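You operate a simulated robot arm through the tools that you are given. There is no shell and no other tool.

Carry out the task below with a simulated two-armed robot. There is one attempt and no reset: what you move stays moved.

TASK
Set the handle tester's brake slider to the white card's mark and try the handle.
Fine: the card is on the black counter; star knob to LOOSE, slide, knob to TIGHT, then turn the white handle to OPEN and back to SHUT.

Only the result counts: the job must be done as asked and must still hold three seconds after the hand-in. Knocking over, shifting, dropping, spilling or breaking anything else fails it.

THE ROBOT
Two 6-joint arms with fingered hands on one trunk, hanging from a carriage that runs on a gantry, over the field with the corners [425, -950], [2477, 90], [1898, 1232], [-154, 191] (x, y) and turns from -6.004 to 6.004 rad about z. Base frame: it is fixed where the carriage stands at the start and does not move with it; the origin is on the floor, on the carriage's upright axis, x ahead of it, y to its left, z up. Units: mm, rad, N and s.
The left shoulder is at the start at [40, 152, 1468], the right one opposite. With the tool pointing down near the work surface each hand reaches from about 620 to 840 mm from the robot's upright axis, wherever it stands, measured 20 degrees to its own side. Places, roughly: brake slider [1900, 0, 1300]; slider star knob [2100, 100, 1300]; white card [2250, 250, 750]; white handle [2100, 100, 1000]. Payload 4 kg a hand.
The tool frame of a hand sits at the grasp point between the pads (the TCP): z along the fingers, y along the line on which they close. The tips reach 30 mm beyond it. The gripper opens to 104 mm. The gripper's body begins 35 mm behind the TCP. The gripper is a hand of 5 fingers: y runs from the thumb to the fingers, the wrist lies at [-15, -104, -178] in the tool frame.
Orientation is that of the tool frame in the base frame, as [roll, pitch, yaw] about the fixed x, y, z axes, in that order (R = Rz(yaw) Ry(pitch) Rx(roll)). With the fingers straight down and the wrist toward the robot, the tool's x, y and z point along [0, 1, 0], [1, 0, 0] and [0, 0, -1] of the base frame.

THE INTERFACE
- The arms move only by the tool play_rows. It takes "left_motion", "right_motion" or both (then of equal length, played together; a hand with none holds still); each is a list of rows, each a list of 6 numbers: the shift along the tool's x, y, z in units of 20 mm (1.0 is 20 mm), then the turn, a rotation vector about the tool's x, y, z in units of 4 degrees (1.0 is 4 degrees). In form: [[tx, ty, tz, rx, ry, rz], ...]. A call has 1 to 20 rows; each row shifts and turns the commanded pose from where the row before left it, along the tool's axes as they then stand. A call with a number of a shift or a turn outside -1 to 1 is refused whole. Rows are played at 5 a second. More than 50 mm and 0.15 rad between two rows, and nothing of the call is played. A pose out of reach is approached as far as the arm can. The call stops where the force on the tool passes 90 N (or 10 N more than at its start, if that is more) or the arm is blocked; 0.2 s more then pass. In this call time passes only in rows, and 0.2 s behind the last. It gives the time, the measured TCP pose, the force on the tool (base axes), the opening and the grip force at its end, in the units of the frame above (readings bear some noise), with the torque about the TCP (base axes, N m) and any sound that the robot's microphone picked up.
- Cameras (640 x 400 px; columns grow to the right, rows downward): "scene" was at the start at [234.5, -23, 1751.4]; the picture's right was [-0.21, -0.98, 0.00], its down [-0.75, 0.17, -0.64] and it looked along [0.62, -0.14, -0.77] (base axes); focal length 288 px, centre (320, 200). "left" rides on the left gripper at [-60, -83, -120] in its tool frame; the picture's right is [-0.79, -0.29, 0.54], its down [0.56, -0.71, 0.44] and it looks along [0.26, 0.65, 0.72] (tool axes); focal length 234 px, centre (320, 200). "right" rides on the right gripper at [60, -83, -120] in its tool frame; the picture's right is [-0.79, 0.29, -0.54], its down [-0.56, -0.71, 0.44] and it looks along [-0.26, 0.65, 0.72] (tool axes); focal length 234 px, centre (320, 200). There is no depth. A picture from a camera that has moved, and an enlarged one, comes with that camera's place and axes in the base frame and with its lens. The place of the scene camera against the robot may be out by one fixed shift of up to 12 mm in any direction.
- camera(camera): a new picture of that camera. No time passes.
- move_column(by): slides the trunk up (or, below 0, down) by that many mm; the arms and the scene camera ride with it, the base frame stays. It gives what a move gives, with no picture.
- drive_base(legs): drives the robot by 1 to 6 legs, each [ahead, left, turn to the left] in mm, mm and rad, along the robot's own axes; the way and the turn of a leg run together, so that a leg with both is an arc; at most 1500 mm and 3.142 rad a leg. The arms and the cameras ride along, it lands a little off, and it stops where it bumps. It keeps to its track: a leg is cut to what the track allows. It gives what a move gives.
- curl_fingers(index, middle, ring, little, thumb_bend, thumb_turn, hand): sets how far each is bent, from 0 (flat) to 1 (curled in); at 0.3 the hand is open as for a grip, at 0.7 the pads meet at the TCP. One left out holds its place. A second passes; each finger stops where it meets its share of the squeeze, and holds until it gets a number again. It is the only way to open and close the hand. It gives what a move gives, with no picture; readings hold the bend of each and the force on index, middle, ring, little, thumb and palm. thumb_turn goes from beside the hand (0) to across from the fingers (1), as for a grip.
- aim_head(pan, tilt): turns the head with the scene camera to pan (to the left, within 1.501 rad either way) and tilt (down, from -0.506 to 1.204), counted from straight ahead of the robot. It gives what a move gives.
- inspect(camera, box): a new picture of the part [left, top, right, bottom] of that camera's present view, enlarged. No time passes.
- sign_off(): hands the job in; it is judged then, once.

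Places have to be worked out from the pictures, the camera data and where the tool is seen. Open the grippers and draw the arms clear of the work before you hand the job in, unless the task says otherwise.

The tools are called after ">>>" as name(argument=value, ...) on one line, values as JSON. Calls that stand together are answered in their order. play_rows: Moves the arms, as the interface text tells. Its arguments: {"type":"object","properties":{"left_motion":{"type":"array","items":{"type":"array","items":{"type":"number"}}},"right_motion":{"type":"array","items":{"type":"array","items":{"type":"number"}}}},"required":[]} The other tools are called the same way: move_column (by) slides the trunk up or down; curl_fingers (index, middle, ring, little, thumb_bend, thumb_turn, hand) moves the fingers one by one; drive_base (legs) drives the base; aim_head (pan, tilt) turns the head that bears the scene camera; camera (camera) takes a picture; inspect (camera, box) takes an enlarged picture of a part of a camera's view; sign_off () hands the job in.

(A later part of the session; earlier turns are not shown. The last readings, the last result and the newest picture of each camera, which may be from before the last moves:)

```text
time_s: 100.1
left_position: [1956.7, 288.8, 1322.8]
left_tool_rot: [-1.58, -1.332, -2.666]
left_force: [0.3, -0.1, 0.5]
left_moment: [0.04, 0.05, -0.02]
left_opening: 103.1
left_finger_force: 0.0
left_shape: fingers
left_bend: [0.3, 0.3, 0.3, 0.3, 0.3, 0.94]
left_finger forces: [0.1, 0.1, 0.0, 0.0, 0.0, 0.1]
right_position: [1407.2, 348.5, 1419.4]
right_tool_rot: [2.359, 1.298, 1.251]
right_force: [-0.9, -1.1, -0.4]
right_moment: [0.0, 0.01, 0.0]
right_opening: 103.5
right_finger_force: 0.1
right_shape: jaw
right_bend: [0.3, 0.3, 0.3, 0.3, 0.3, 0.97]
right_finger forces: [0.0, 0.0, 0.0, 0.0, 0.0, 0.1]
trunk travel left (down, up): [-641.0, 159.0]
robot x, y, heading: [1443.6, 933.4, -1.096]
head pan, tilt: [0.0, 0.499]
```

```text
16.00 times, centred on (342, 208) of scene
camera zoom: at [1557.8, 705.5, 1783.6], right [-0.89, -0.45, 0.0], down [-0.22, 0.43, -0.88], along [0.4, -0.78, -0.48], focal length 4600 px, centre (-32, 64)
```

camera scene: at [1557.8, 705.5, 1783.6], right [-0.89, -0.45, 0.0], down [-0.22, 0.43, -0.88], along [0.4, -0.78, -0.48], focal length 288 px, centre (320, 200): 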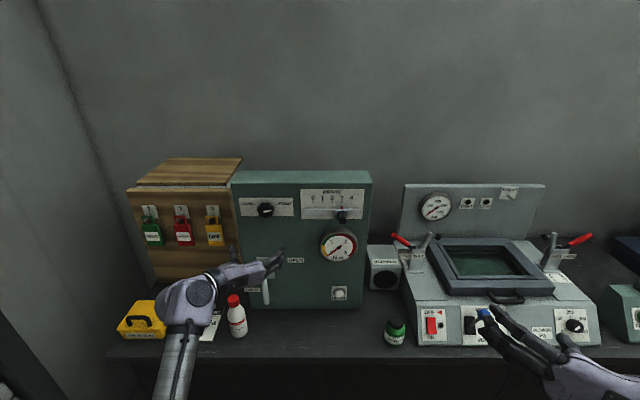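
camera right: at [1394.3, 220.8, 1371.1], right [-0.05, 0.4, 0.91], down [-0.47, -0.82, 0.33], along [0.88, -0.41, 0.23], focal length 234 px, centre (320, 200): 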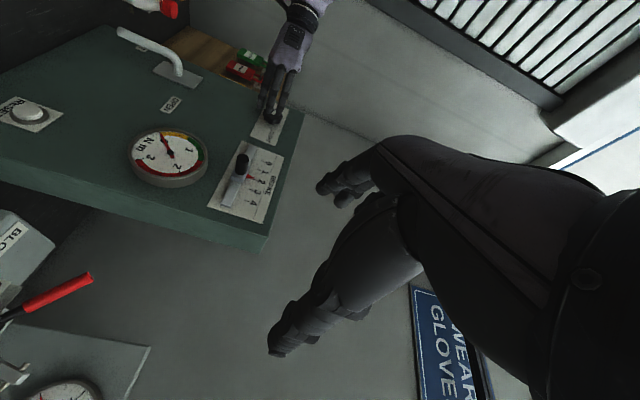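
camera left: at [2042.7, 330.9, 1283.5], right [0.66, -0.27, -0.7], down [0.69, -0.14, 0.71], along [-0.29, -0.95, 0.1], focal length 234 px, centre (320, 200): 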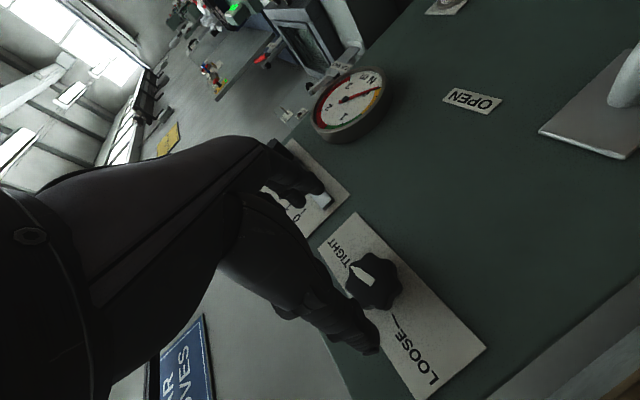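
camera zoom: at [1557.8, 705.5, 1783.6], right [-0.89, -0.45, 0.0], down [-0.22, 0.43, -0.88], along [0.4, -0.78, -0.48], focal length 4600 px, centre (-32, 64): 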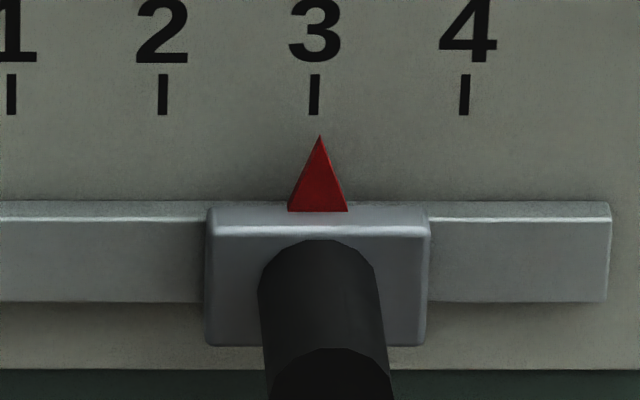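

The slider is about 0.7 mm past 3 at most (3.02), which is fine. Now I lower the trunk by 290 mm with both hands well in front of the counter.

>>> move_column(by=-290)

>>> camera(camera="scene")

>>> camera(camera="left")

```text
time_s: 103.1
left_position: [1956.7, 288.8, 1032.8]
left_tool_rot: [-1.577, -1.335, -2.67]
left_force: [-0.5, 0.5, -0.5]
left_moment: [0.01, 0.03, 0.02]
left_opening: 103.1
left_finger_force: 0.1
left_shape: fingers
left_bend: [0.3, 0.3, 0.3, 0.3, 0.3, 0.94]
left_finger forces: [0.0, 0.0, 0.1, 0.1, 0.0, 0.1]
right_position: [1407.5, 347.4, 1130.3]
right_tool_rot: [2.362, 1.3, 1.253]
right_force: [-0.1, 0.3, -0.1]
right_moment: [-0.02, 0.0, -0.01]
right_opening: 103.9
right_finger_force: 0.0
right_shape: jaw
right_bend: [0.3, 0.3, 0.3, 0.3, 0.3, 0.97]
right_finger forces: [0.0, 0.0, 0.1, 0.1, 0.0, 0.0]
trunk travel left (down, up): [-351.0, 449.0]
robot x, y, heading: [1445.2, 936.5, -1.098]
head pan, tilt: [0.0, 0.499]
```

```text
taken
camera scene: at [1557.8, 705.4, 1493.7], right [-0.89, -0.45, 0.0], down [-0.22, 0.43, -0.88], along [0.4, -0.78, -0.48], focal length 288 px, centre (320, 200)
```

scene: 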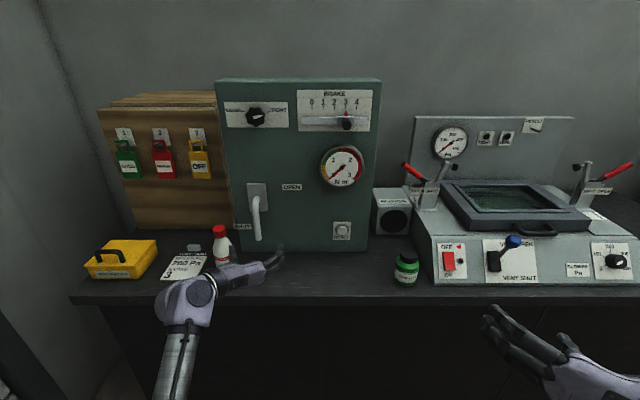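

```text
taken
camera left: at [1987.5, 438.4, 993.6], right [0.66, -0.27, -0.7], down [0.69, -0.14, 0.71], along [-0.29, -0.95, 0.1], focal length 234 px, centre (320, 200)
```

left: 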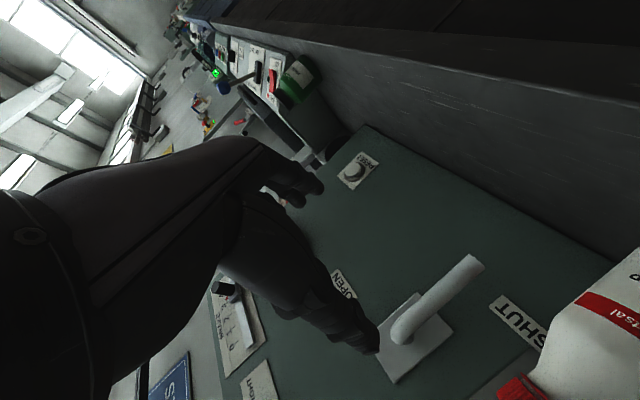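

Good view of the handle and bottle. I enlarge the handle area in both cameras to measure it.

>>> inspect(camera="scene", box=[200, 170, 320, 245])

>>> inspect(camera="left", box=[320, 200, 640, 400])

```text
5.33 times, centred on (260, 208) of scene
camera zoom: at [1557.8, 705.4, 1493.7], right [-0.89, -0.45, 0.0], down [-0.22, 0.43, -0.88], along [0.4, -0.78, -0.48], focal length 1533 px, centre (640, 160)
```

zoom: 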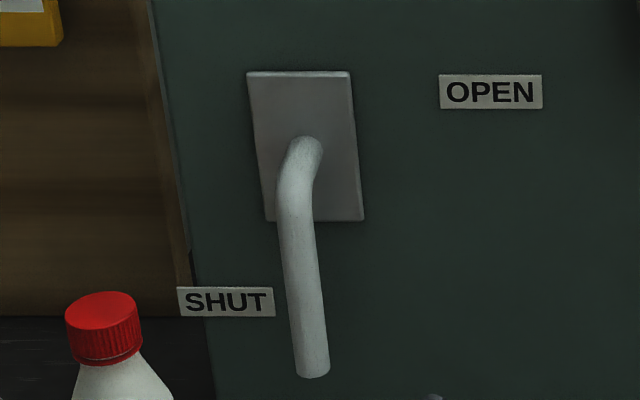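

```text
2.00 times, centred on (480, 300) of left
camera zoom: at [1987.5, 438.4, 993.6], right [0.66, -0.27, -0.7], down [0.69, -0.14, 0.71], along [-0.29, -0.95, 0.1], focal length 468 px, centre (0, 0)
```

zoom: 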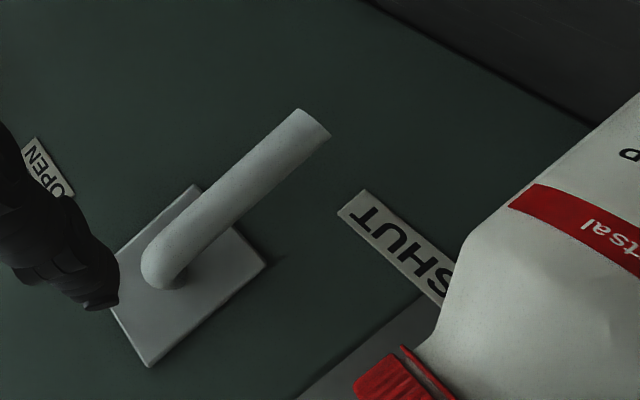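

The handle's pivot is near u 1910, z 1066; its rod (~19 mm thick) hangs at N≈-816 down to z≈947, and the bottle is at u≈1967–2027 with its top near z 1037. I form a pointing hand (index out, the rest curled) and look at its shape.

>>> curl_fingers(hand="left", index=0.15, middle=1.0, ring=1.0, little=1.0, thumb_bend=1.0, thumb_turn=0.97)

>>> camera(camera="left")

>>> inspect(camera="scene", box=[140, 210, 300, 310])

```text
time_s: 104.1
left_position: [1956.6, 288.0, 1031.8]
left_tool_rot: [-1.581, -1.332, -2.664]
left_force: [-0.1, -0.2, 0.7]
left_moment: [-0.01, 0.03, 0.0]
left_opening: 34.9
left_finger_force: 0.0
left_shape: fingers
left_bend: [0.15, 1.0, 1.0, 1.0, 1.0, 1.0]
left_finger forces: [0.0, 0.0, 0.0, 0.0, 0.1, 0.0]
right_position: [1408.1, 348.1, 1129.0]
right_tool_rot: [2.358, 1.301, 1.25]
right_force: [0.0, -0.1, -0.6]
right_moment: [-0.02, -0.04, -0.03]
right_opening: 103.8
right_finger_force: 0.1
right_shape: jaw
right_bend: [0.3, 0.3, 0.3, 0.3, 0.3, 0.97]
right_finger forces: [0.0, 0.0, 0.1, 0.0, 0.0, 0.1]
trunk travel left (down, up): [-351.0, 449.0]
robot x, y, heading: [1447.0, 937.9, -1.102]
head pan, tilt: [0.0, 0.499]
```

```text
taken
camera left: at [1987.5, 438.5, 993.5], right [0.66, -0.27, -0.7], down [0.69, -0.14, 0.71], along [-0.29, -0.95, 0.1], focal length 234 px, centre (320, 200)
```

left: 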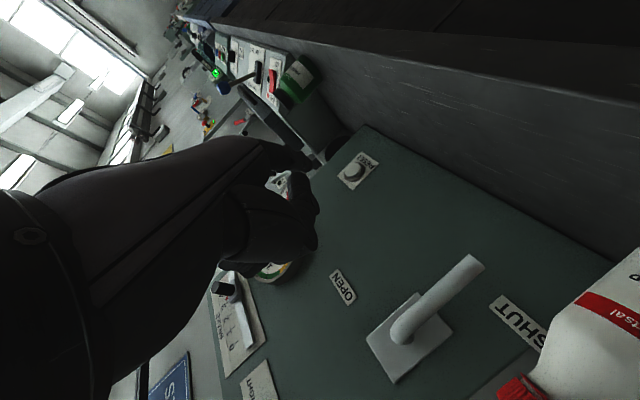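

```text
4.00 times, centred on (220, 260) of scene
camera zoom: at [1557.8, 705.4, 1493.7], right [-0.89, -0.45, 0.0], down [-0.22, 0.43, -0.88], along [0.4, -0.78, -0.48], focal length 1150 px, centre (720, -40)
```

zoom: 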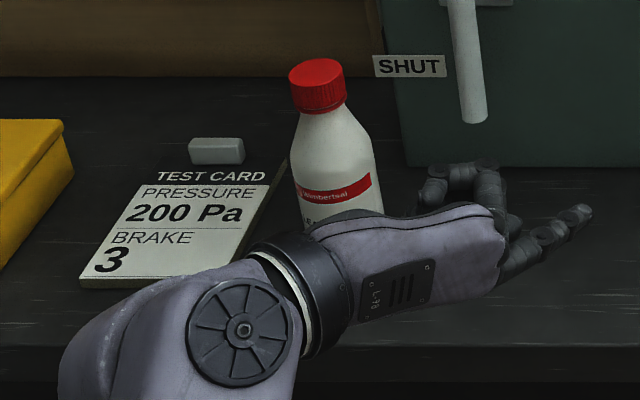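

The curled fingers stay well behind the TCP, so only the index sticks forward. I set the index to 0.3 (tip straight ahead) and roll the hand to ~165° (wrist above), raising it slightly.

>>> curl_fingers(hand="left", index=0.3)

>>> play_rows(left_motion=[[0, 0, 0, 0, 0, 1], [0, 0, 0, 0, 0, 1], [0, 0, 0, 0, 0, 1], [0, 0, 0, 0, 0, 1], [0, 0, 0, 0, 0, 1], [0, 0, 0, 0, 0, 1], [0, 0, 0, 0, 0, 1], [0, 0, 0, 0, 0, 1], [0, 0, 0, 0, 0, 1], [0, 0, 0, 0, 0, 1], [0, 0, 0, 0, 0, 1], [0, 0, 0, 0, 0, 1], [0, 0, 0, 0, 0, 1], [0, 0, 0, 0, 0, 1], [0, 0, 0, 0, 0, 1]])

>>> camera(camera="scene")

>>> camera(camera="left")

```text
time_s: 105.1
left_position: [1956.5, 287.8, 1031.8]
left_tool_rot: [-1.579, -1.334, -2.667]
left_force: [0.3, 0.4, 0.0]
left_moment: [0.03, -0.01, 0.01]
left_opening: 27.9
left_finger_force: 0.1
left_shape: fingers
left_bend: [0.28, 1.0, 1.0, 1.0, 0.99, 1.0]
left_finger forces: [0.0, 0.0, 0.1, 0.0, 0.0, 0.0]
right_position: [1405.8, 348.6, 1129.1]
right_tool_rot: [2.357, 1.3, 1.252]
right_force: [-0.9, -0.5, 0.2]
right_moment: [-0.03, 0.03, 0.02]
right_opening: 103.9
right_finger_force: 0.1
right_shape: jaw
right_bend: [0.3, 0.3, 0.3, 0.3, 0.3, 0.97]
right_finger forces: [0.0, 0.1, 0.0, 0.0, 0.0, 0.0]
trunk travel left (down, up): [-351.0, 449.0]
robot x, y, heading: [1443.3, 936.4, -1.1]
head pan, tilt: [0.0, 0.499]
```

```text
time_s: 108.3
left_position: [1956.3, 289.0, 1032.2]
left_tool_rot: [-1.573, -0.285, -2.675]
left_force: [0.2, 0.0, 0.0]
left_moment: [0.02, -0.05, -0.03]
left_opening: 27.9
left_finger_force: 0.0
left_shape: fingers
left_bend: [0.28, 1.0, 1.0, 1.0, 0.99, 1.0]
left_finger forces: [0.0, 0.1, 0.0, 0.0, 0.0, 0.0]
right_position: [1406.9, 348.4, 1129.3]
right_tool_rot: [2.356, 1.299, 1.249]
right_force: [0.1, -0.3, 0.5]
right_moment: [0.02, -0.02, -0.02]
right_opening: 103.6
right_finger_force: 0.1
right_shape: jaw
right_bend: [0.3, 0.3, 0.3, 0.3, 0.3, 0.97]
right_finger forces: [0.2, 0.0, 0.0, 0.0, 0.0, 0.0]
trunk travel left (down, up): [-351.0, 449.0]
robot x, y, heading: [1442.4, 934.7, -1.104]
head pan, tilt: [0.0, 0.499]
```

```text
taken
camera scene: at [1557.7, 705.4, 1493.7], right [-0.89, -0.45, 0.0], down [-0.22, 0.43, -0.88], along [0.4, -0.78, -0.48], focal length 288 px, centre (320, 200)
```

scene: 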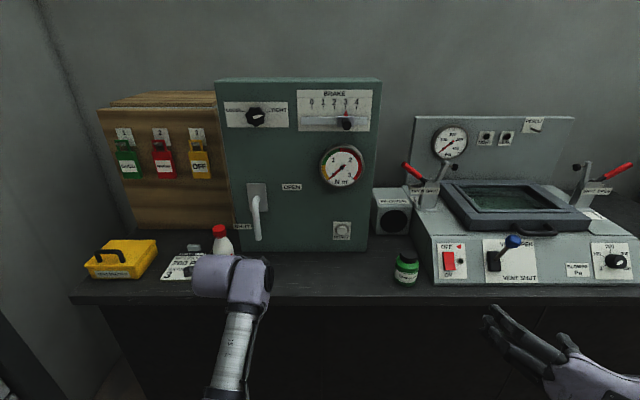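

```text
taken
camera left: at [1975.4, 432.1, 1095.5], right [0.99, -0.11, 0.05], down [-0.11, -0.54, 0.83], along [-0.06, -0.83, -0.55], focal length 234 px, centre (320, 200)
```

left: 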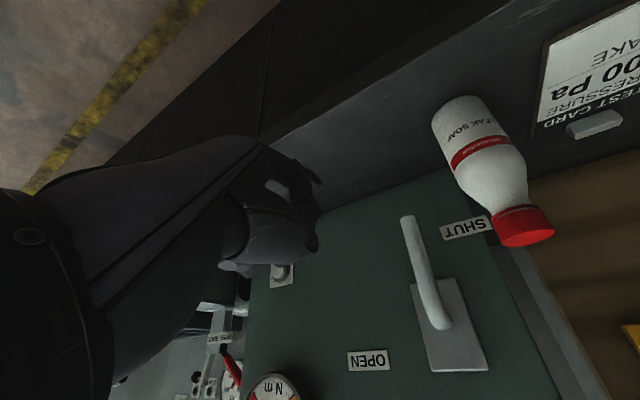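

The hand is rolled to ~164°. I zoom in on the left camera to identify the index fingertip relative to the handle and the bottle.

>>> inspect(camera="left", box=[200, 100, 520, 300])

>>> inspect(camera="scene", box=[180, 170, 308, 310])

```text
2.00 times, centred on (360, 200) of left
camera zoom: at [1975.4, 432.1, 1095.5], right [0.99, -0.11, 0.05], down [-0.11, -0.54, 0.83], along [-0.06, -0.83, -0.55], focal length 468 px, centre (240, 200)
```

zoom: 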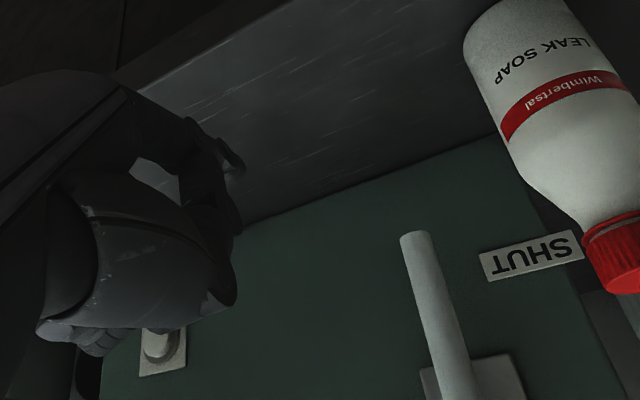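

```text
2.86 times, centred on (244, 240) of scene
camera zoom: at [1557.7, 705.4, 1493.7], right [-0.89, -0.45, 0.0], down [-0.22, 0.43, -0.88], along [0.4, -0.78, -0.48], focal length 822 px, centre (537, 86)
```

zoom: 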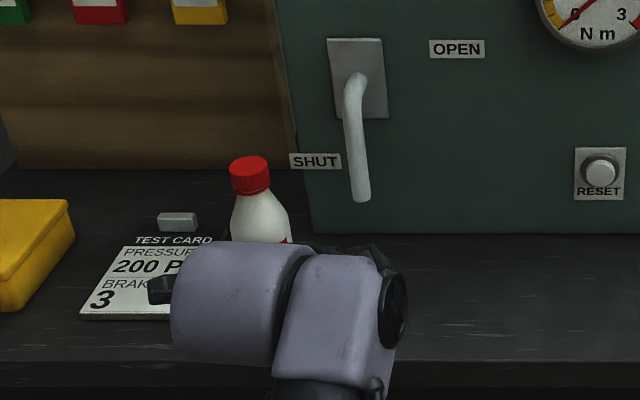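

The fingertip shows at about (321, 186) in the left camera, as predicted for a tip 30 mm ahead and 57 mm below the TCP. I raise the hand 22 mm, then drive 67 mm left and 90 mm forward to line the finger up just left of the rod, still short of it.

>>> play_rows(left_motion=[[0.157, -0.54, 0, 0, 0, 0], [0.157, -0.54, 0, 0, 0, 0]])

>>> drive_base(legs=[[0, 67, 0], [90, 0, 0]])

>>> camera(camera="left")

>>> camera(camera="scene")

```text
time_s: 108.9
left_position: [1957.0, 287.0, 1052.8]
left_tool_rot: [-1.573, -0.284, -2.673]
left_force: [0.0, 0.2, -0.2]
left_moment: [-0.02, -0.02, -0.01]
left_opening: 28.2
left_finger_force: 0.1
left_shape: fingers
left_bend: [0.28, 1.0, 1.0, 1.0, 0.99, 1.0]
left_finger forces: [0.0, 0.0, 0.1, 0.1, 0.0, 0.0]
right_position: [1407.5, 346.9, 1129.3]
right_tool_rot: [2.352, 1.3, 1.245]
right_force: [-0.5, 0.0, -0.3]
right_moment: [-0.01, 0.04, -0.02]
right_opening: 103.8
right_finger_force: 0.1
right_shape: jaw
right_bend: [0.3, 0.3, 0.3, 0.3, 0.3, 0.97]
right_finger forces: [0.0, 0.1, 0.1, 0.0, 0.0, 0.0]
trunk travel left (down, up): [-351.0, 449.0]
robot x, y, heading: [1446.6, 934.1, -1.1]
head pan, tilt: [0.0, 0.499]
```

```text
time_s: 110.6
left_position: [2060.9, 239.1, 1053.4]
left_tool_rot: [-1.572, -0.285, -2.673]
left_force: [0.5, 0.4, 1.1]
left_moment: [-0.01, -0.01, 0.01]
left_opening: 27.9
left_finger_force: 0.1
left_shape: fingers
left_bend: [0.28, 1.0, 1.0, 1.0, 0.99, 1.0]
left_finger forces: [0.0, 0.0, 0.0, 0.1, 0.1, 0.0]
right_position: [1511.3, 297.1, 1130.4]
right_tool_rot: [2.356, 1.3, 1.251]
right_force: [0.3, 0.1, -0.4]
right_moment: [-0.04, 0.01, 0.0]
right_opening: 103.7
right_finger_force: 0.1
right_shape: jaw
right_bend: [0.3, 0.3, 0.3, 0.3, 0.3, 0.97]
right_finger forces: [0.0, 0.0, 0.1, 0.1, 0.0, 0.1]
trunk travel left (down, up): [-351.0, 449.0]
robot x, y, heading: [1544.7, 886.7, -1.096]
head pan, tilt: [0.0, 0.499]
```

```text
taken
camera left: at [2079.3, 382.1, 1117.0], right [0.99, -0.11, 0.05], down [-0.1, -0.54, 0.83], along [-0.06, -0.83, -0.55], focal length 234 px, centre (320, 200)
```

left: 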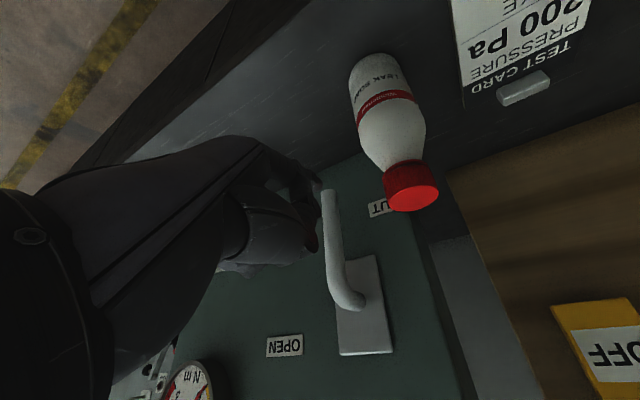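

```text
taken
camera scene: at [1661.2, 655.4, 1493.9], right [-0.89, -0.46, 0.0], down [-0.22, 0.43, -0.88], along [0.4, -0.78, -0.48], focal length 288 px, centre (320, 200)
```

scene: 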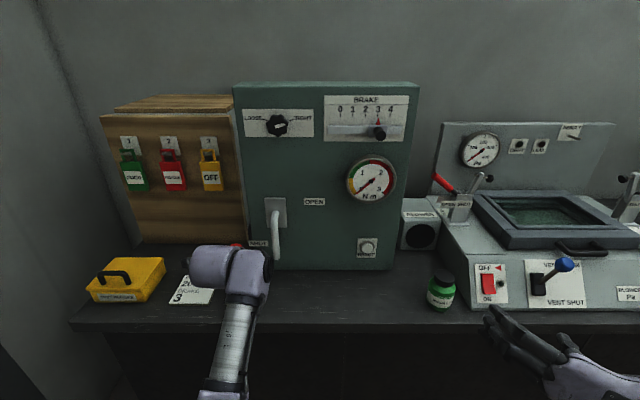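

The rod end projects to u≈1911, z≈951 and the bottle to u≈2012, so my finger at u≈1944 passes between them with about 13 mm to the rod and over 25 mm to the bottle. I drive straight ahead 85 mm.

>>> drive_base(legs=[[85, 0, 0]])

>>> camera(camera="left")

>>> camera(camera="scene")

```text
time_s: 111.7
left_position: [2100.4, 163.9, 1054.3]
left_tool_rot: [-1.572, -0.285, -2.673]
left_force: [0.8, -0.5, 0.4]
left_moment: [0.01, 0.07, 0.0]
left_opening: 27.9
left_finger_force: 0.0
left_shape: fingers
left_bend: [0.28, 1.0, 1.0, 1.0, 0.99, 1.0]
left_finger forces: [0.0, 0.0, 0.0, 0.0, 0.0, 0.0]
right_position: [1550.7, 223.4, 1130.1]
right_tool_rot: [2.355, 1.302, 1.252]
right_force: [0.1, 0.3, -0.3]
right_moment: [0.0, 0.02, 0.01]
right_opening: 103.7
right_finger_force: 0.1
right_shape: jaw
right_bend: [0.3, 0.3, 0.3, 0.3, 0.3, 0.97]
right_finger forces: [0.0, 0.1, 0.0, 0.1, 0.0, 0.0]
trunk travel left (down, up): [-351.0, 449.0]
robot x, y, heading: [1584.1, 812.2, -1.093]
head pan, tilt: [0.0, 0.499]
```

```text
taken
camera left: at [2118.8, 307.5, 1117.0], right [0.99, -0.1, 0.05], down [-0.1, -0.54, 0.83], along [-0.06, -0.83, -0.55], focal length 234 px, centre (320, 200)
```

left: 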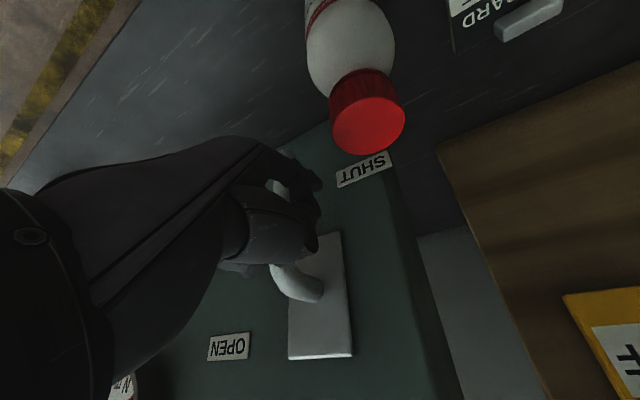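

```text
taken
camera scene: at [1700.2, 580.2, 1493.9], right [-0.89, -0.46, 0.0], down [-0.22, 0.43, -0.88], along [0.4, -0.78, -0.48], focal length 288 px, centre (320, 200)
```

scene: 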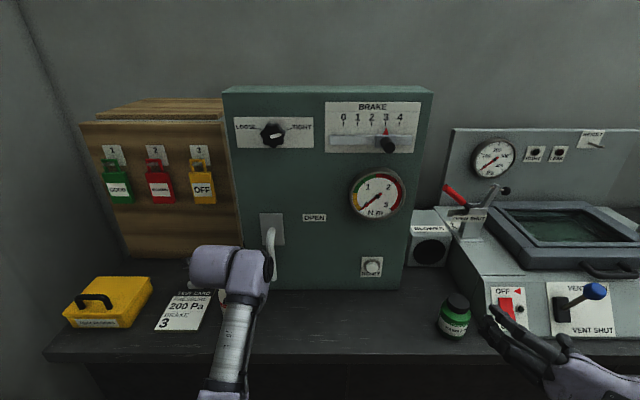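

No contact so far. I zoom into the left camera to see the index finger beside the rod.

>>> inspect(camera="left", box=[200, 120, 392, 240])

>>> inspect(camera="scene", box=[180, 200, 340, 300])

```text
3.33 times, centred on (296, 180) of left
camera zoom: at [2118.8, 307.5, 1117.0], right [0.99, -0.1, 0.05], down [-0.1, -0.54, 0.83], along [-0.06, -0.83, -0.55], focal length 781 px, centre (400, 267)
```

zoom: 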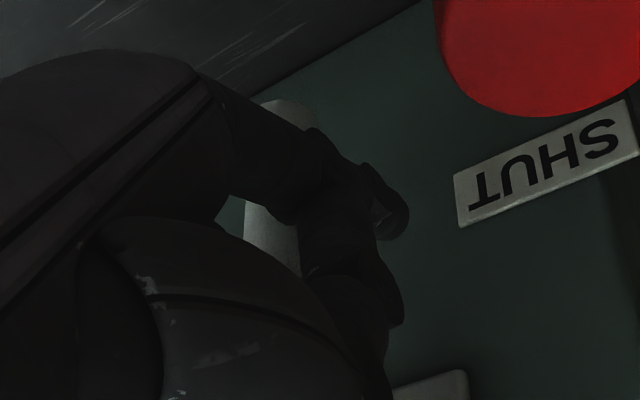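

```text
4.00 times, centred on (260, 250) of scene
camera zoom: at [1700.2, 580.2, 1493.9], right [-0.89, -0.46, 0.0], down [-0.22, 0.43, -0.88], along [0.4, -0.78, -0.48], focal length 1150 px, centre (560, 0)
```

zoom: 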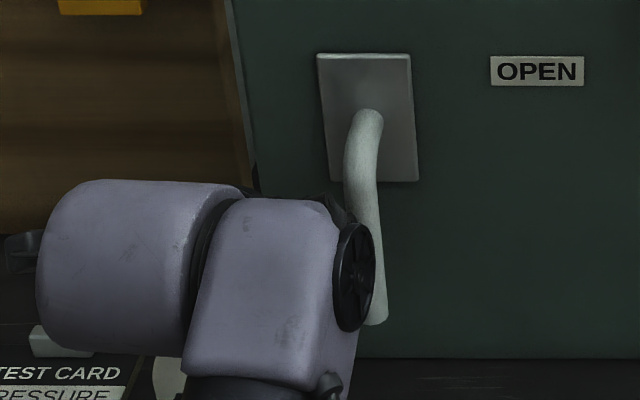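

The finger tip overlaps the rod in depth (tip at N -833, rod about -825 to -806) with ~15 mm gap on its left side. Since the pivot is near the TCP, the OPEN stroke is mostly a counter-clockwise roll; I play the approach and the first ~30° and look.

>>> play_rows(left_motion=[[0.748, 0.203, 0, 0, 0, 0], [0.094, 0.117, 0, 0, 0, -0.9], [0.094, 0.117, 0, 0, 0, -0.9], [0.102, 0.103, 0, 0, 0, -0.9], [0.102, 0.103, 0, 0, 0, -0.9], [0.108, 0.089, 0, 0, 0, -0.9], [0.108, 0.089, 0, 0, 0, -0.9]])

>>> inspect(camera="scene", box=[180, 200, 340, 300])

>>> camera(camera="left")

```text
time_s: 113.3
left_position: [2075.3, 151.3, 1046.7]
left_tool_rot: [-1.577, -0.66, -2.668]
left_force: [11.8, 8.5, -6.9]
left_moment: [0.6, -0.8, 0.23]
left_opening: 27.3
left_finger_force: 8.5
left_shape: fingers
left_bend: [0.29, 1.0, 1.0, 1.0, 0.99, 0.99]
left_finger forces: [16.2, 0.0, 0.1, 0.0, 0.1, 0.0]
right_position: [1552.4, 224.2, 1128.2]
right_tool_rot: [2.354, 1.297, 1.25]
right_force: [0.6, 0.6, -0.1]
right_moment: [-0.01, -0.01, 0.01]
right_opening: 103.7
right_finger_force: 0.0
right_shape: jaw
right_bend: [0.3, 0.3, 0.3, 0.3, 0.3, 0.97]
right_finger forces: [0.0, 0.0, 0.0, 0.1, 0.0, 0.0]
trunk travel left (down, up): [-351.0, 449.0]
robot x, y, heading: [1587.8, 812.4, -1.094]
head pan, tilt: [0.0, 0.499]
```

```text
4.00 times, centred on (260, 250) of scene
camera zoom: at [1701.2, 581.8, 1493.4], right [-0.89, -0.46, 0.0], down [-0.22, 0.43, -0.88], along [0.4, -0.78, -0.48], focal length 1150 px, centre (560, 0)
```

zoom: 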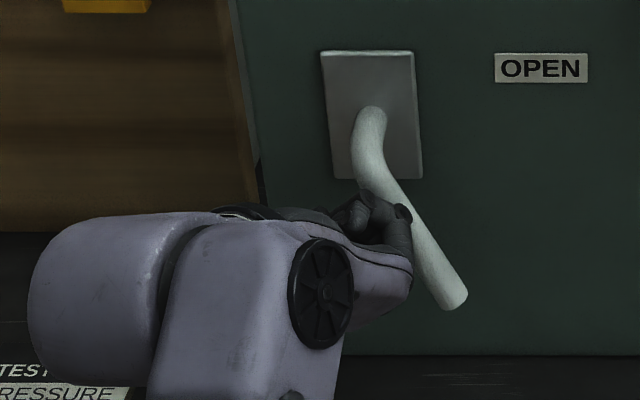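

```text
taken
camera left: at [2107.9, 303.7, 1075.8], right [0.96, -0.12, -0.26], down [0.19, -0.4, 0.9], along [-0.21, -0.91, -0.36], focal length 234 px, centre (320, 200)
```

left: 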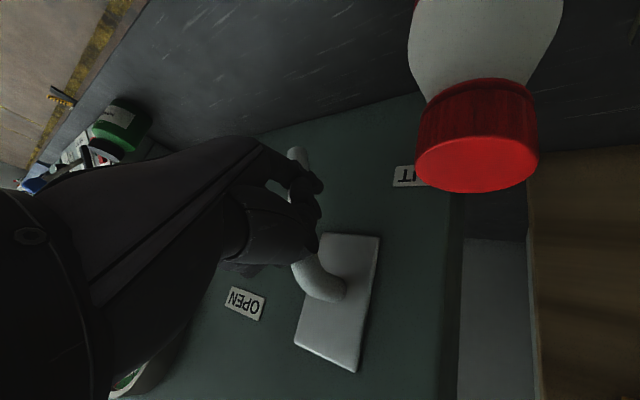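

The handle turns with the finger: it's at about 30° with only ~16 N. The bottle works out at u≈2013, N≈-762, top z≈1015, so the hand keeps clear. I continue the stroke by another 30°.

>>> play_rows(left_motion=[[0.115, 0.075, 0, 0, 0, -0.9], [0.115, 0.075, 0, 0, 0, -0.9], [0.12, 0.061, 0, 0, 0, -0.9], [0.12, 0.061, 0, 0, 0, -0.9], [0.125, 0.046, 0, 0, 0, -0.9], [0.125, 0.046, 0, 0, 0, -0.9]])

>>> inspect(camera="scene", box=[180, 190, 340, 290])

>>> camera(camera="left")

```text
time_s: 114.7
left_position: [2059.1, 145.6, 1050.9]
left_tool_rot: [-1.578, -1.037, -2.666]
left_force: [8.8, 3.5, -12.4]
left_moment: [0.64, -0.78, 0.26]
left_opening: 27.2
left_finger_force: 8.4
left_shape: fingers
left_bend: [0.29, 1.0, 1.0, 1.0, 0.99, 0.99]
left_finger forces: [16.9, 0.0, 0.0, 0.1, 0.0, 0.1]
right_position: [1550.8, 224.8, 1128.6]
right_tool_rot: [2.362, 1.301, 1.258]
right_force: [-0.1, 1.2, -0.7]
right_moment: [0.02, -0.02, 0.02]
right_opening: 103.7
right_finger_force: 0.0
right_shape: jaw
right_bend: [0.3, 0.3, 0.3, 0.3, 0.3, 0.97]
right_finger forces: [0.1, 0.0, 0.1, 0.1, 0.1, 0.0]
trunk travel left (down, up): [-351.0, 449.0]
robot x, y, heading: [1584.0, 812.0, -1.095]
head pan, tilt: [0.0, 0.499]
```

```text
4.00 times, centred on (260, 240) of scene
camera zoom: at [1700.5, 581.8, 1493.3], right [-0.89, -0.46, 0.0], down [-0.22, 0.43, -0.88], along [0.4, -0.78, -0.48], focal length 1150 px, centre (560, 40)
```

zoom: 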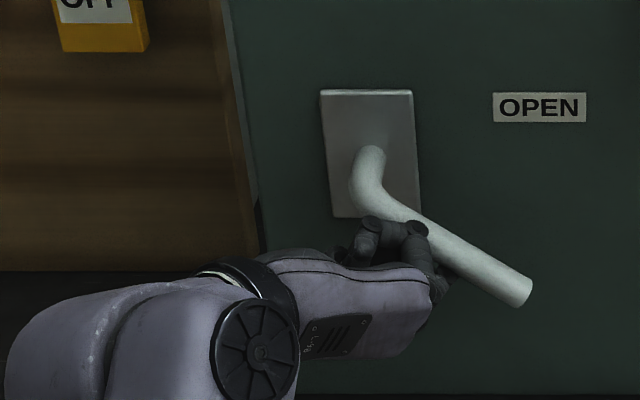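

```text
taken
camera left: at [2096.8, 298.2, 1042.1], right [0.82, -0.19, -0.53], down [0.49, -0.25, 0.84], along [-0.29, -0.95, -0.11], focal length 234 px, centre (320, 200)
```

left: 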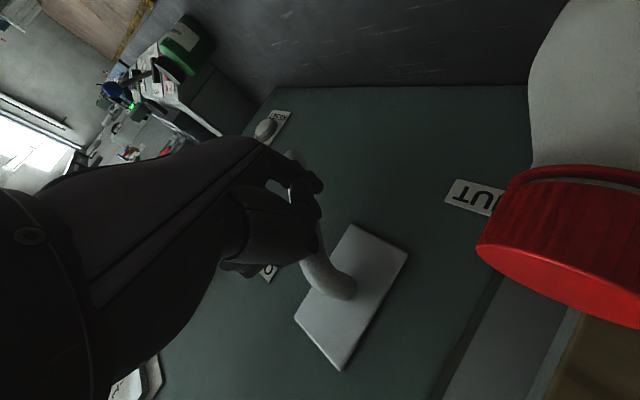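

At about 57° now with steady ~17 N. I play the last 30° of the OPEN stroke.

>>> play_rows(left_motion=[[0.129, 0.031, 0, 0, 0, -0.9], [0.129, 0.031, 0, 0, 0, -0.9], [0.132, 0.015, 0, 0, 0, -0.9], [0.132, 0.015, 0, 0, 0, -0.9], [0.134, 0.001, 0, 0, 0, -0.9], [0.134, 0.001, 0, 0, 0, -0.9]])

>>> inspect(camera="scene", box=[180, 190, 340, 290])

>>> camera(camera="left")

```text
time_s: 116.1
left_position: [2050.7, 141.1, 1065.4]
left_tool_rot: [-1.601, -1.417, -2.644]
left_force: [4.1, -2.5, -17.2]
left_moment: [0.66, -0.83, 0.22]
left_opening: 27.4
left_finger_force: 8.5
left_shape: fingers
left_bend: [0.29, 1.0, 1.0, 1.0, 0.99, 0.99]
left_finger forces: [17.5, 0.1, 0.0, 0.0, 0.0, 0.0]
right_position: [1549.0, 223.0, 1129.0]
right_tool_rot: [2.36, 1.298, 1.258]
right_force: [-0.1, 0.7, -0.9]
right_moment: [0.01, 0.04, 0.02]
right_opening: 103.7
right_finger_force: 0.3
right_shape: jaw
right_bend: [0.3, 0.3, 0.3, 0.3, 0.3, 0.97]
right_finger forces: [0.0, 0.0, 0.0, 0.0, 0.0, 0.1]
trunk travel left (down, up): [-351.0, 449.0]
robot x, y, heading: [1583.5, 807.9, -1.096]
head pan, tilt: [0.0, 0.499]
```

```text
4.00 times, centred on (260, 240) of scene
camera zoom: at [1699.8, 581.4, 1493.4], right [-0.89, -0.46, 0.0], down [-0.22, 0.43, -0.88], along [0.4, -0.78, -0.48], focal length 1150 px, centre (560, 40)
```

zoom: 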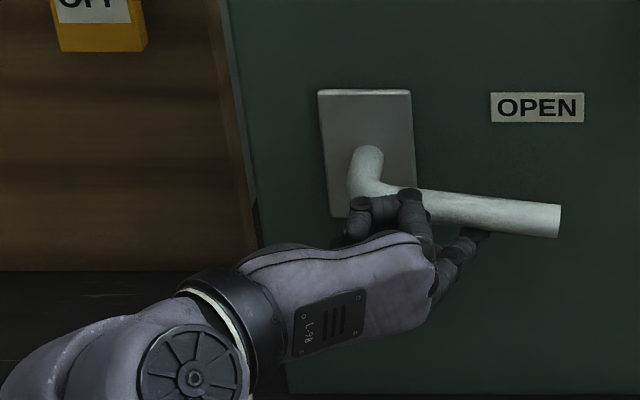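

```text
taken
camera left: at [2079.0, 290.0, 1019.0], right [0.61, -0.3, -0.74], down [0.74, -0.12, 0.66], along [-0.28, -0.95, 0.15], focal length 234 px, centre (320, 200)
```

left: 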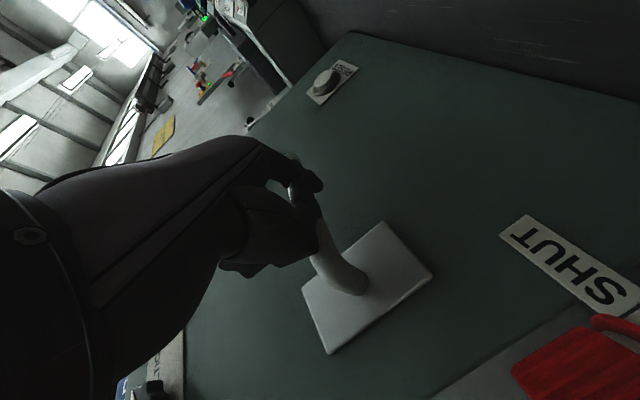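

The handle is about 10° short of horizontal because of compliance. I carry on 13° more.

>>> play_rows(left_motion=[[0.137, -0.013, 0, 0, 0, -0.9], [0.137, -0.013, 0, 0, 0, -0.9], [0.14, -0.03, 0, 0, 0, -0.9]])

>>> inspect(camera="scene", box=[180, 190, 340, 290])

```text
time_s: 116.9
left_position: [2051.5, 141.3, 1066.1]
left_tool_rot: [2.052, -1.536, -0.014]
left_force: [3.2, -7.5, -34.8]
left_moment: [1.45, -1.62, 0.52]
left_opening: 27.5
left_finger_force: 17.2
left_shape: fingers
left_bend: [0.29, 1.0, 1.0, 1.0, 0.99, 0.99]
left_finger forces: [34.6, 0.0, 0.0, 0.1, 0.1, 0.1]
right_position: [1549.6, 224.8, 1127.8]
right_tool_rot: [2.36, 1.3, 1.258]
right_force: [0.2, -0.1, -0.7]
right_moment: [-0.01, 0.02, -0.02]
right_opening: 103.9
right_finger_force: 0.1
right_shape: jaw
right_bend: [0.3, 0.3, 0.3, 0.3, 0.3, 0.97]
right_finger forces: [0.1, 0.1, 0.0, 0.1, 0.1, 0.0]
trunk travel left (down, up): [-351.0, 449.0]
robot x, y, heading: [1583.5, 809.8, -1.096]
head pan, tilt: [0.0, 0.499]
```

```text
4.00 times, centred on (260, 240) of scene
camera zoom: at [1699.0, 581.8, 1492.8], right [-0.89, -0.46, 0.0], down [-0.22, 0.43, -0.88], along [0.4, -0.78, -0.48], focal length 1150 px, centre (560, 40)
```

zoom: 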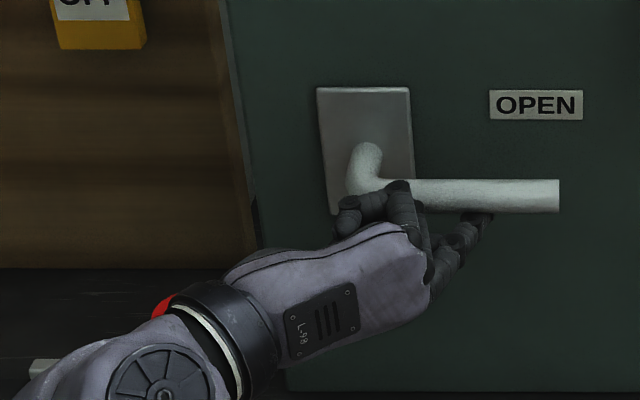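

The handle is level at OPEN and the force doubled (35 N), so it is on its stop. I drop the finger away from the rod and pull straight back 72 mm.

>>> play_rows(left_motion=[[-0.3, 0, 0, 0, 0, 0], [-0.3, 0, 0, 0, 0, 0], [0, 0, -0.9, 0, 0, 0], [0, 0, -0.9, 0, 0, 0], [0, 0, -0.9, 0, 0, 0], [0, 0, -0.9, 0, 0, 0]])

>>> curl_fingers(hand="left", thumb_bend=0.3)

>>> inspect(camera="scene", box=[180, 180, 340, 280])

>>> camera(camera="left")

```text
time_s: 118.3
left_position: [2018.0, 205.7, 1063.8]
left_tool_rot: [1.615, -1.535, 0.425]
left_force: [0.9, -0.5, -0.6]
left_moment: [0.0, 0.01, 0.0]
left_opening: 27.6
left_finger_force: 0.1
left_shape: fingers
left_bend: [0.29, 1.0, 1.0, 1.0, 0.99, 0.99]
left_finger forces: [0.1, 0.1, 0.1, 0.0, 0.0, 0.1]
right_position: [1550.5, 223.2, 1130.3]
right_tool_rot: [2.354, 1.3, 1.251]
right_force: [0.4, -0.3, 1.0]
right_moment: [0.01, 0.01, -0.02]
right_opening: 103.5
right_finger_force: 0.0
right_shape: jaw
right_bend: [0.3, 0.3, 0.3, 0.3, 0.3, 0.97]
right_finger forces: [0.0, 0.0, 0.0, 0.0, 0.0, 0.1]
trunk travel left (down, up): [-351.0, 449.0]
robot x, y, heading: [1587.9, 812.6, -1.096]
head pan, tilt: [0.0, 0.499]
```

```text
time_s: 119.3
left_position: [2019.2, 204.3, 1062.5]
left_tool_rot: [1.604, -1.538, 0.436]
left_force: [-0.2, -0.6, -0.3]
left_moment: [0.02, -0.04, 0.01]
left_opening: 103.3
left_finger_force: 0.1
left_shape: fingers
left_bend: [0.3, 1.0, 1.0, 1.0, 0.3, 0.94]
left_finger forces: [0.0, 0.1, 0.1, 0.0, 0.0, 0.0]
right_position: [1550.4, 223.1, 1130.2]
right_tool_rot: [2.36, 1.3, 1.255]
right_force: [0.2, -0.1, 0.1]
right_moment: [-0.02, 0.0, 0.04]
right_opening: 103.7
right_finger_force: 0.1
right_shape: jaw
right_bend: [0.3, 0.3, 0.3, 0.3, 0.3, 0.97]
right_finger forces: [0.1, 0.0, 0.0, 0.0, 0.0, 0.0]
trunk travel left (down, up): [-351.0, 449.0]
robot x, y, heading: [1583.6, 809.7, -1.097]
head pan, tilt: [0.0, 0.499]
```

```text
4.00 times, centred on (260, 230) of scene
camera zoom: at [1700.0, 580.6, 1493.7], right [-0.89, -0.46, 0.0], down [-0.22, 0.43, -0.88], along [0.4, -0.78, -0.48], focal length 1150 px, centre (560, 80)
```

zoom: 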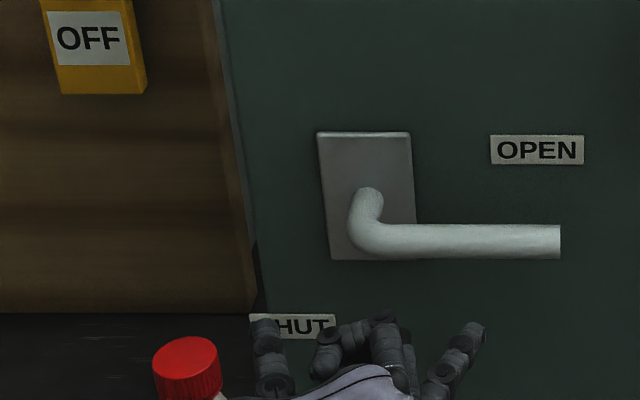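

```text
taken
camera left: at [2036.8, 348.8, 1000.4], right [0.48, -0.36, -0.8], down [0.84, -0.06, 0.53], along [-0.24, -0.93, 0.28], focal length 234 px, centre (320, 200)
```

left: 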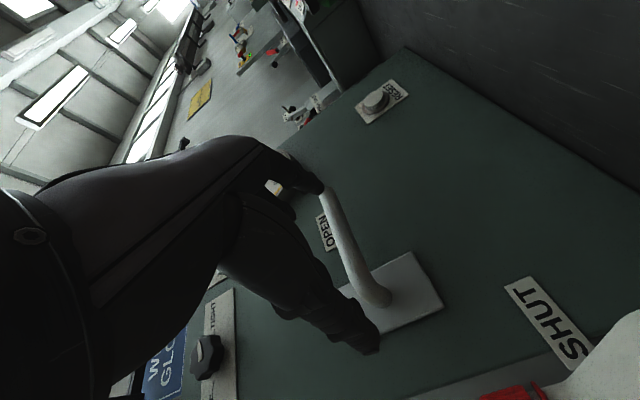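

The handle stays at OPEN. Now I bring the finger above the rod: up 54 mm while rolling to ~99°, still retracted.

>>> play_rows(left_motion=[[0.9, -0.05, 0, 0, 0, 0.9], [0.9, -0.05, 0, 0, 0, 0.9], [0.9, -0.05, 0, 0, 0, 0.9]])

>>> inspect(camera="scene", box=[180, 180, 340, 280])

>>> camera(camera="left")

```text
time_s: 120.1
left_position: [2022.1, 205.2, 1119.5]
left_tool_rot: [-1.583, -1.414, -2.659]
left_force: [-1.1, 0.1, 0.5]
left_moment: [0.01, 0.0, -0.02]
left_opening: 103.3
left_finger_force: 0.0
left_shape: fingers
left_bend: [0.3, 1.0, 1.0, 1.0, 0.3, 0.94]
left_finger forces: [0.0, 0.0, 0.0, 0.0, 0.1, 0.0]
right_position: [1551.5, 224.1, 1129.1]
right_tool_rot: [2.359, 1.302, 1.254]
right_force: [-0.7, -0.8, 0.1]
right_moment: [-0.03, -0.03, 0.01]
right_opening: 103.7
right_finger_force: 0.0
right_shape: jaw
right_bend: [0.3, 0.3, 0.3, 0.3, 0.3, 0.97]
right_finger forces: [0.1, 0.0, 0.0, 0.0, 0.0, 0.0]
trunk travel left (down, up): [-351.0, 449.0]
robot x, y, heading: [1582.4, 810.4, -1.095]
head pan, tilt: [0.0, 0.499]
```

```text
4.00 times, centred on (260, 230) of scene
camera zoom: at [1700.2, 580.4, 1493.7], right [-0.89, -0.46, 0.0], down [-0.22, 0.43, -0.88], along [0.4, -0.78, -0.48], focal length 1150 px, centre (560, 80)
```

zoom: 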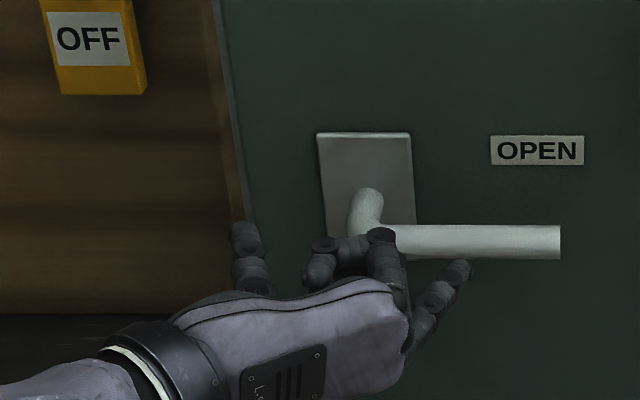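

```text
taken
camera left: at [2049.5, 353.6, 1072.6], right [0.61, -0.3, -0.74], down [0.74, -0.11, 0.66], along [-0.28, -0.95, 0.15], focal length 234 px, centre (320, 200)
```

left: 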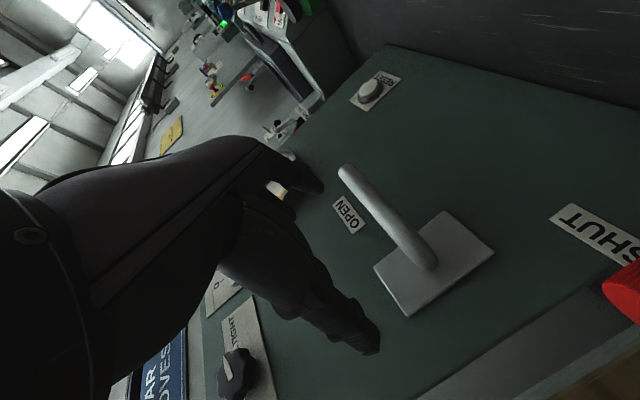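

The finger is about 11 mm above the rod line (peg z≈1097, rod top ≈1076). I move straight forward 72 mm to bring it over the rod.

>>> play_rows(left_motion=[[0, 0, 0.9, 0, 0, 0], [0, 0, 0.9, 0, 0, 0], [0, 0, 0.9, 0, 0, 0], [0, 0, 0.9, 0, 0, 0]])

>>> inspect(camera="scene", box=[180, 180, 340, 280])

>>> camera(camera="left")

```text
time_s: 121.1
left_position: [2053.7, 141.0, 1118.6]
left_tool_rot: [-1.582, -1.415, -2.661]
left_force: [0.3, -0.6, -0.3]
left_moment: [0.02, -0.01, 0.02]
left_opening: 103.4
left_finger_force: 0.0
left_shape: fingers
left_bend: [0.3, 1.0, 1.0, 1.0, 0.3, 0.94]
left_finger forces: [0.1, 0.0, 0.0, 0.1, 0.1, 0.0]
right_position: [1550.7, 222.8, 1130.0]
right_tool_rot: [2.356, 1.3, 1.252]
right_force: [-0.2, 0.8, 0.1]
right_moment: [-0.02, 0.05, -0.02]
right_opening: 103.9
right_finger_force: 0.1
right_shape: jaw
right_bend: [0.3, 0.3, 0.3, 0.3, 0.3, 0.97]
right_finger forces: [0.0, 0.0, 0.0, 0.1, 0.1, 0.1]
trunk travel left (down, up): [-351.0, 449.0]
robot x, y, heading: [1587.8, 811.1, -1.095]
head pan, tilt: [0.0, 0.499]
```

```text
4.00 times, centred on (260, 230) of scene
camera zoom: at [1700.2, 580.4, 1493.8], right [-0.89, -0.46, 0.0], down [-0.22, 0.43, -0.88], along [0.4, -0.78, -0.48], focal length 1150 px, centre (560, 80)
```

zoom: 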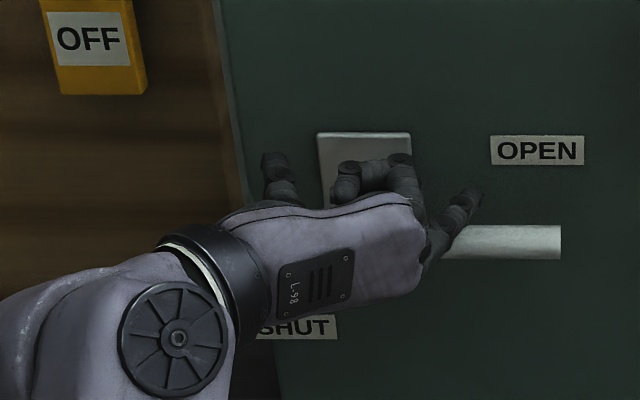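

```text
taken
camera left: at [2081.4, 289.4, 1071.8], right [0.61, -0.3, -0.74], down [0.74, -0.11, 0.66], along [-0.28, -0.95, 0.15], focal length 234 px, centre (320, 200)
```

left: 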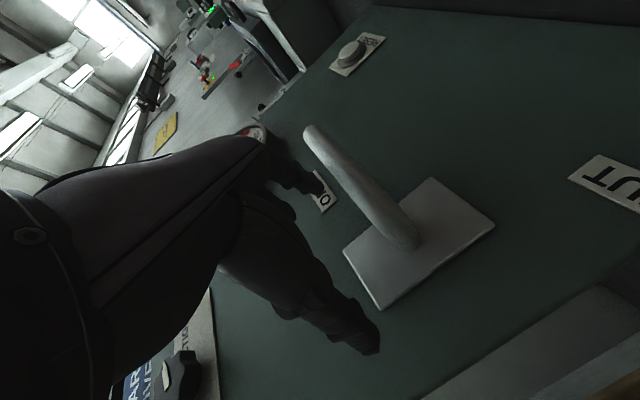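

The finger is over the rod without contact. I play the first part of the SHUT stroke: down 10 mm, then clockwise to about 50°.

>>> play_rows(left_motion=[[-0.5, 0.15, 0, 0, 0, 0], [-0.112, 0.168, 0, 0, 0, 0.9], [-0.112, 0.168, 0, 0, 0, 0.9], [-0.118, 0.154, 0, 0, 0, 0.9], [-0.118, 0.154, 0, 0, 0, 0.9], [-0.123, 0.139, 0, 0, 0, 0.9], [-0.123, 0.139, 0, 0, 0, 0.9], [-0.127, 0.124, 0, 0, 0, 0.9], [-0.127, 0.124, 0, 0, 0, 0.9]])

>>> inspect(camera="scene", box=[180, 180, 340, 280])

>>> camera(camera="left")

```text
time_s: 123.1
left_position: [2038.3, 130.4, 1083.2]
left_tool_rot: [-1.571, -0.912, -2.672]
left_force: [-8.1, 5.3, 18.0]
left_moment: [-0.3, 0.67, -0.3]
left_opening: 95.4
left_finger_force: 9.1
left_shape: fingers
left_bend: [0.36, 1.0, 1.0, 1.0, 0.3, 0.94]
left_finger forces: [18.2, 0.1, 0.0, 0.1, 0.1, 0.0]
right_position: [1550.5, 223.2, 1131.3]
right_tool_rot: [2.365, 1.301, 1.261]
right_force: [-0.1, 0.9, -0.2]
right_moment: [0.0, 0.02, 0.01]
right_opening: 103.8
right_finger_force: 0.1
right_shape: jaw
right_bend: [0.3, 0.3, 0.3, 0.3, 0.3, 0.97]
right_finger forces: [0.1, 0.0, 0.0, 0.1, 0.0, 0.0]
trunk travel left (down, up): [-351.0, 449.0]
robot x, y, heading: [1586.4, 808.5, -1.097]
head pan, tilt: [0.0, 0.499]
```

```text
4.00 times, centred on (260, 230) of scene
camera zoom: at [1699.7, 580.0, 1493.9], right [-0.89, -0.46, 0.0], down [-0.22, 0.43, -0.88], along [0.4, -0.78, -0.48], focal length 1150 px, centre (560, 80)
```

zoom: 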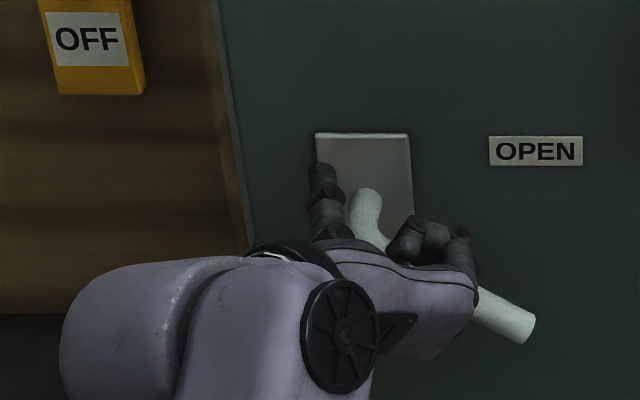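

```text
taken
camera left: at [2075.3, 284.7, 1085.4], right [0.88, -0.16, -0.45], down [0.39, -0.29, 0.87], along [-0.27, -0.94, -0.19], focal length 234 px, centre (320, 200)
```

left: 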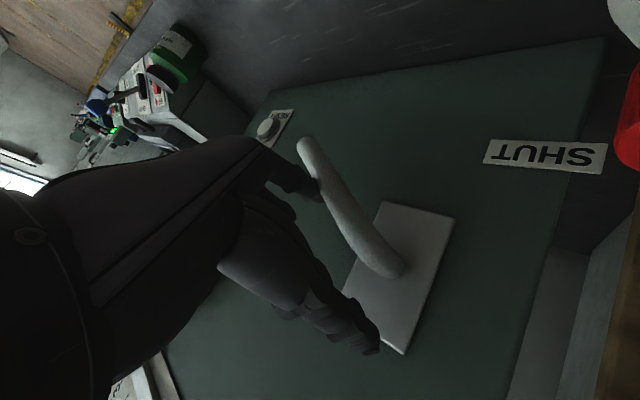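

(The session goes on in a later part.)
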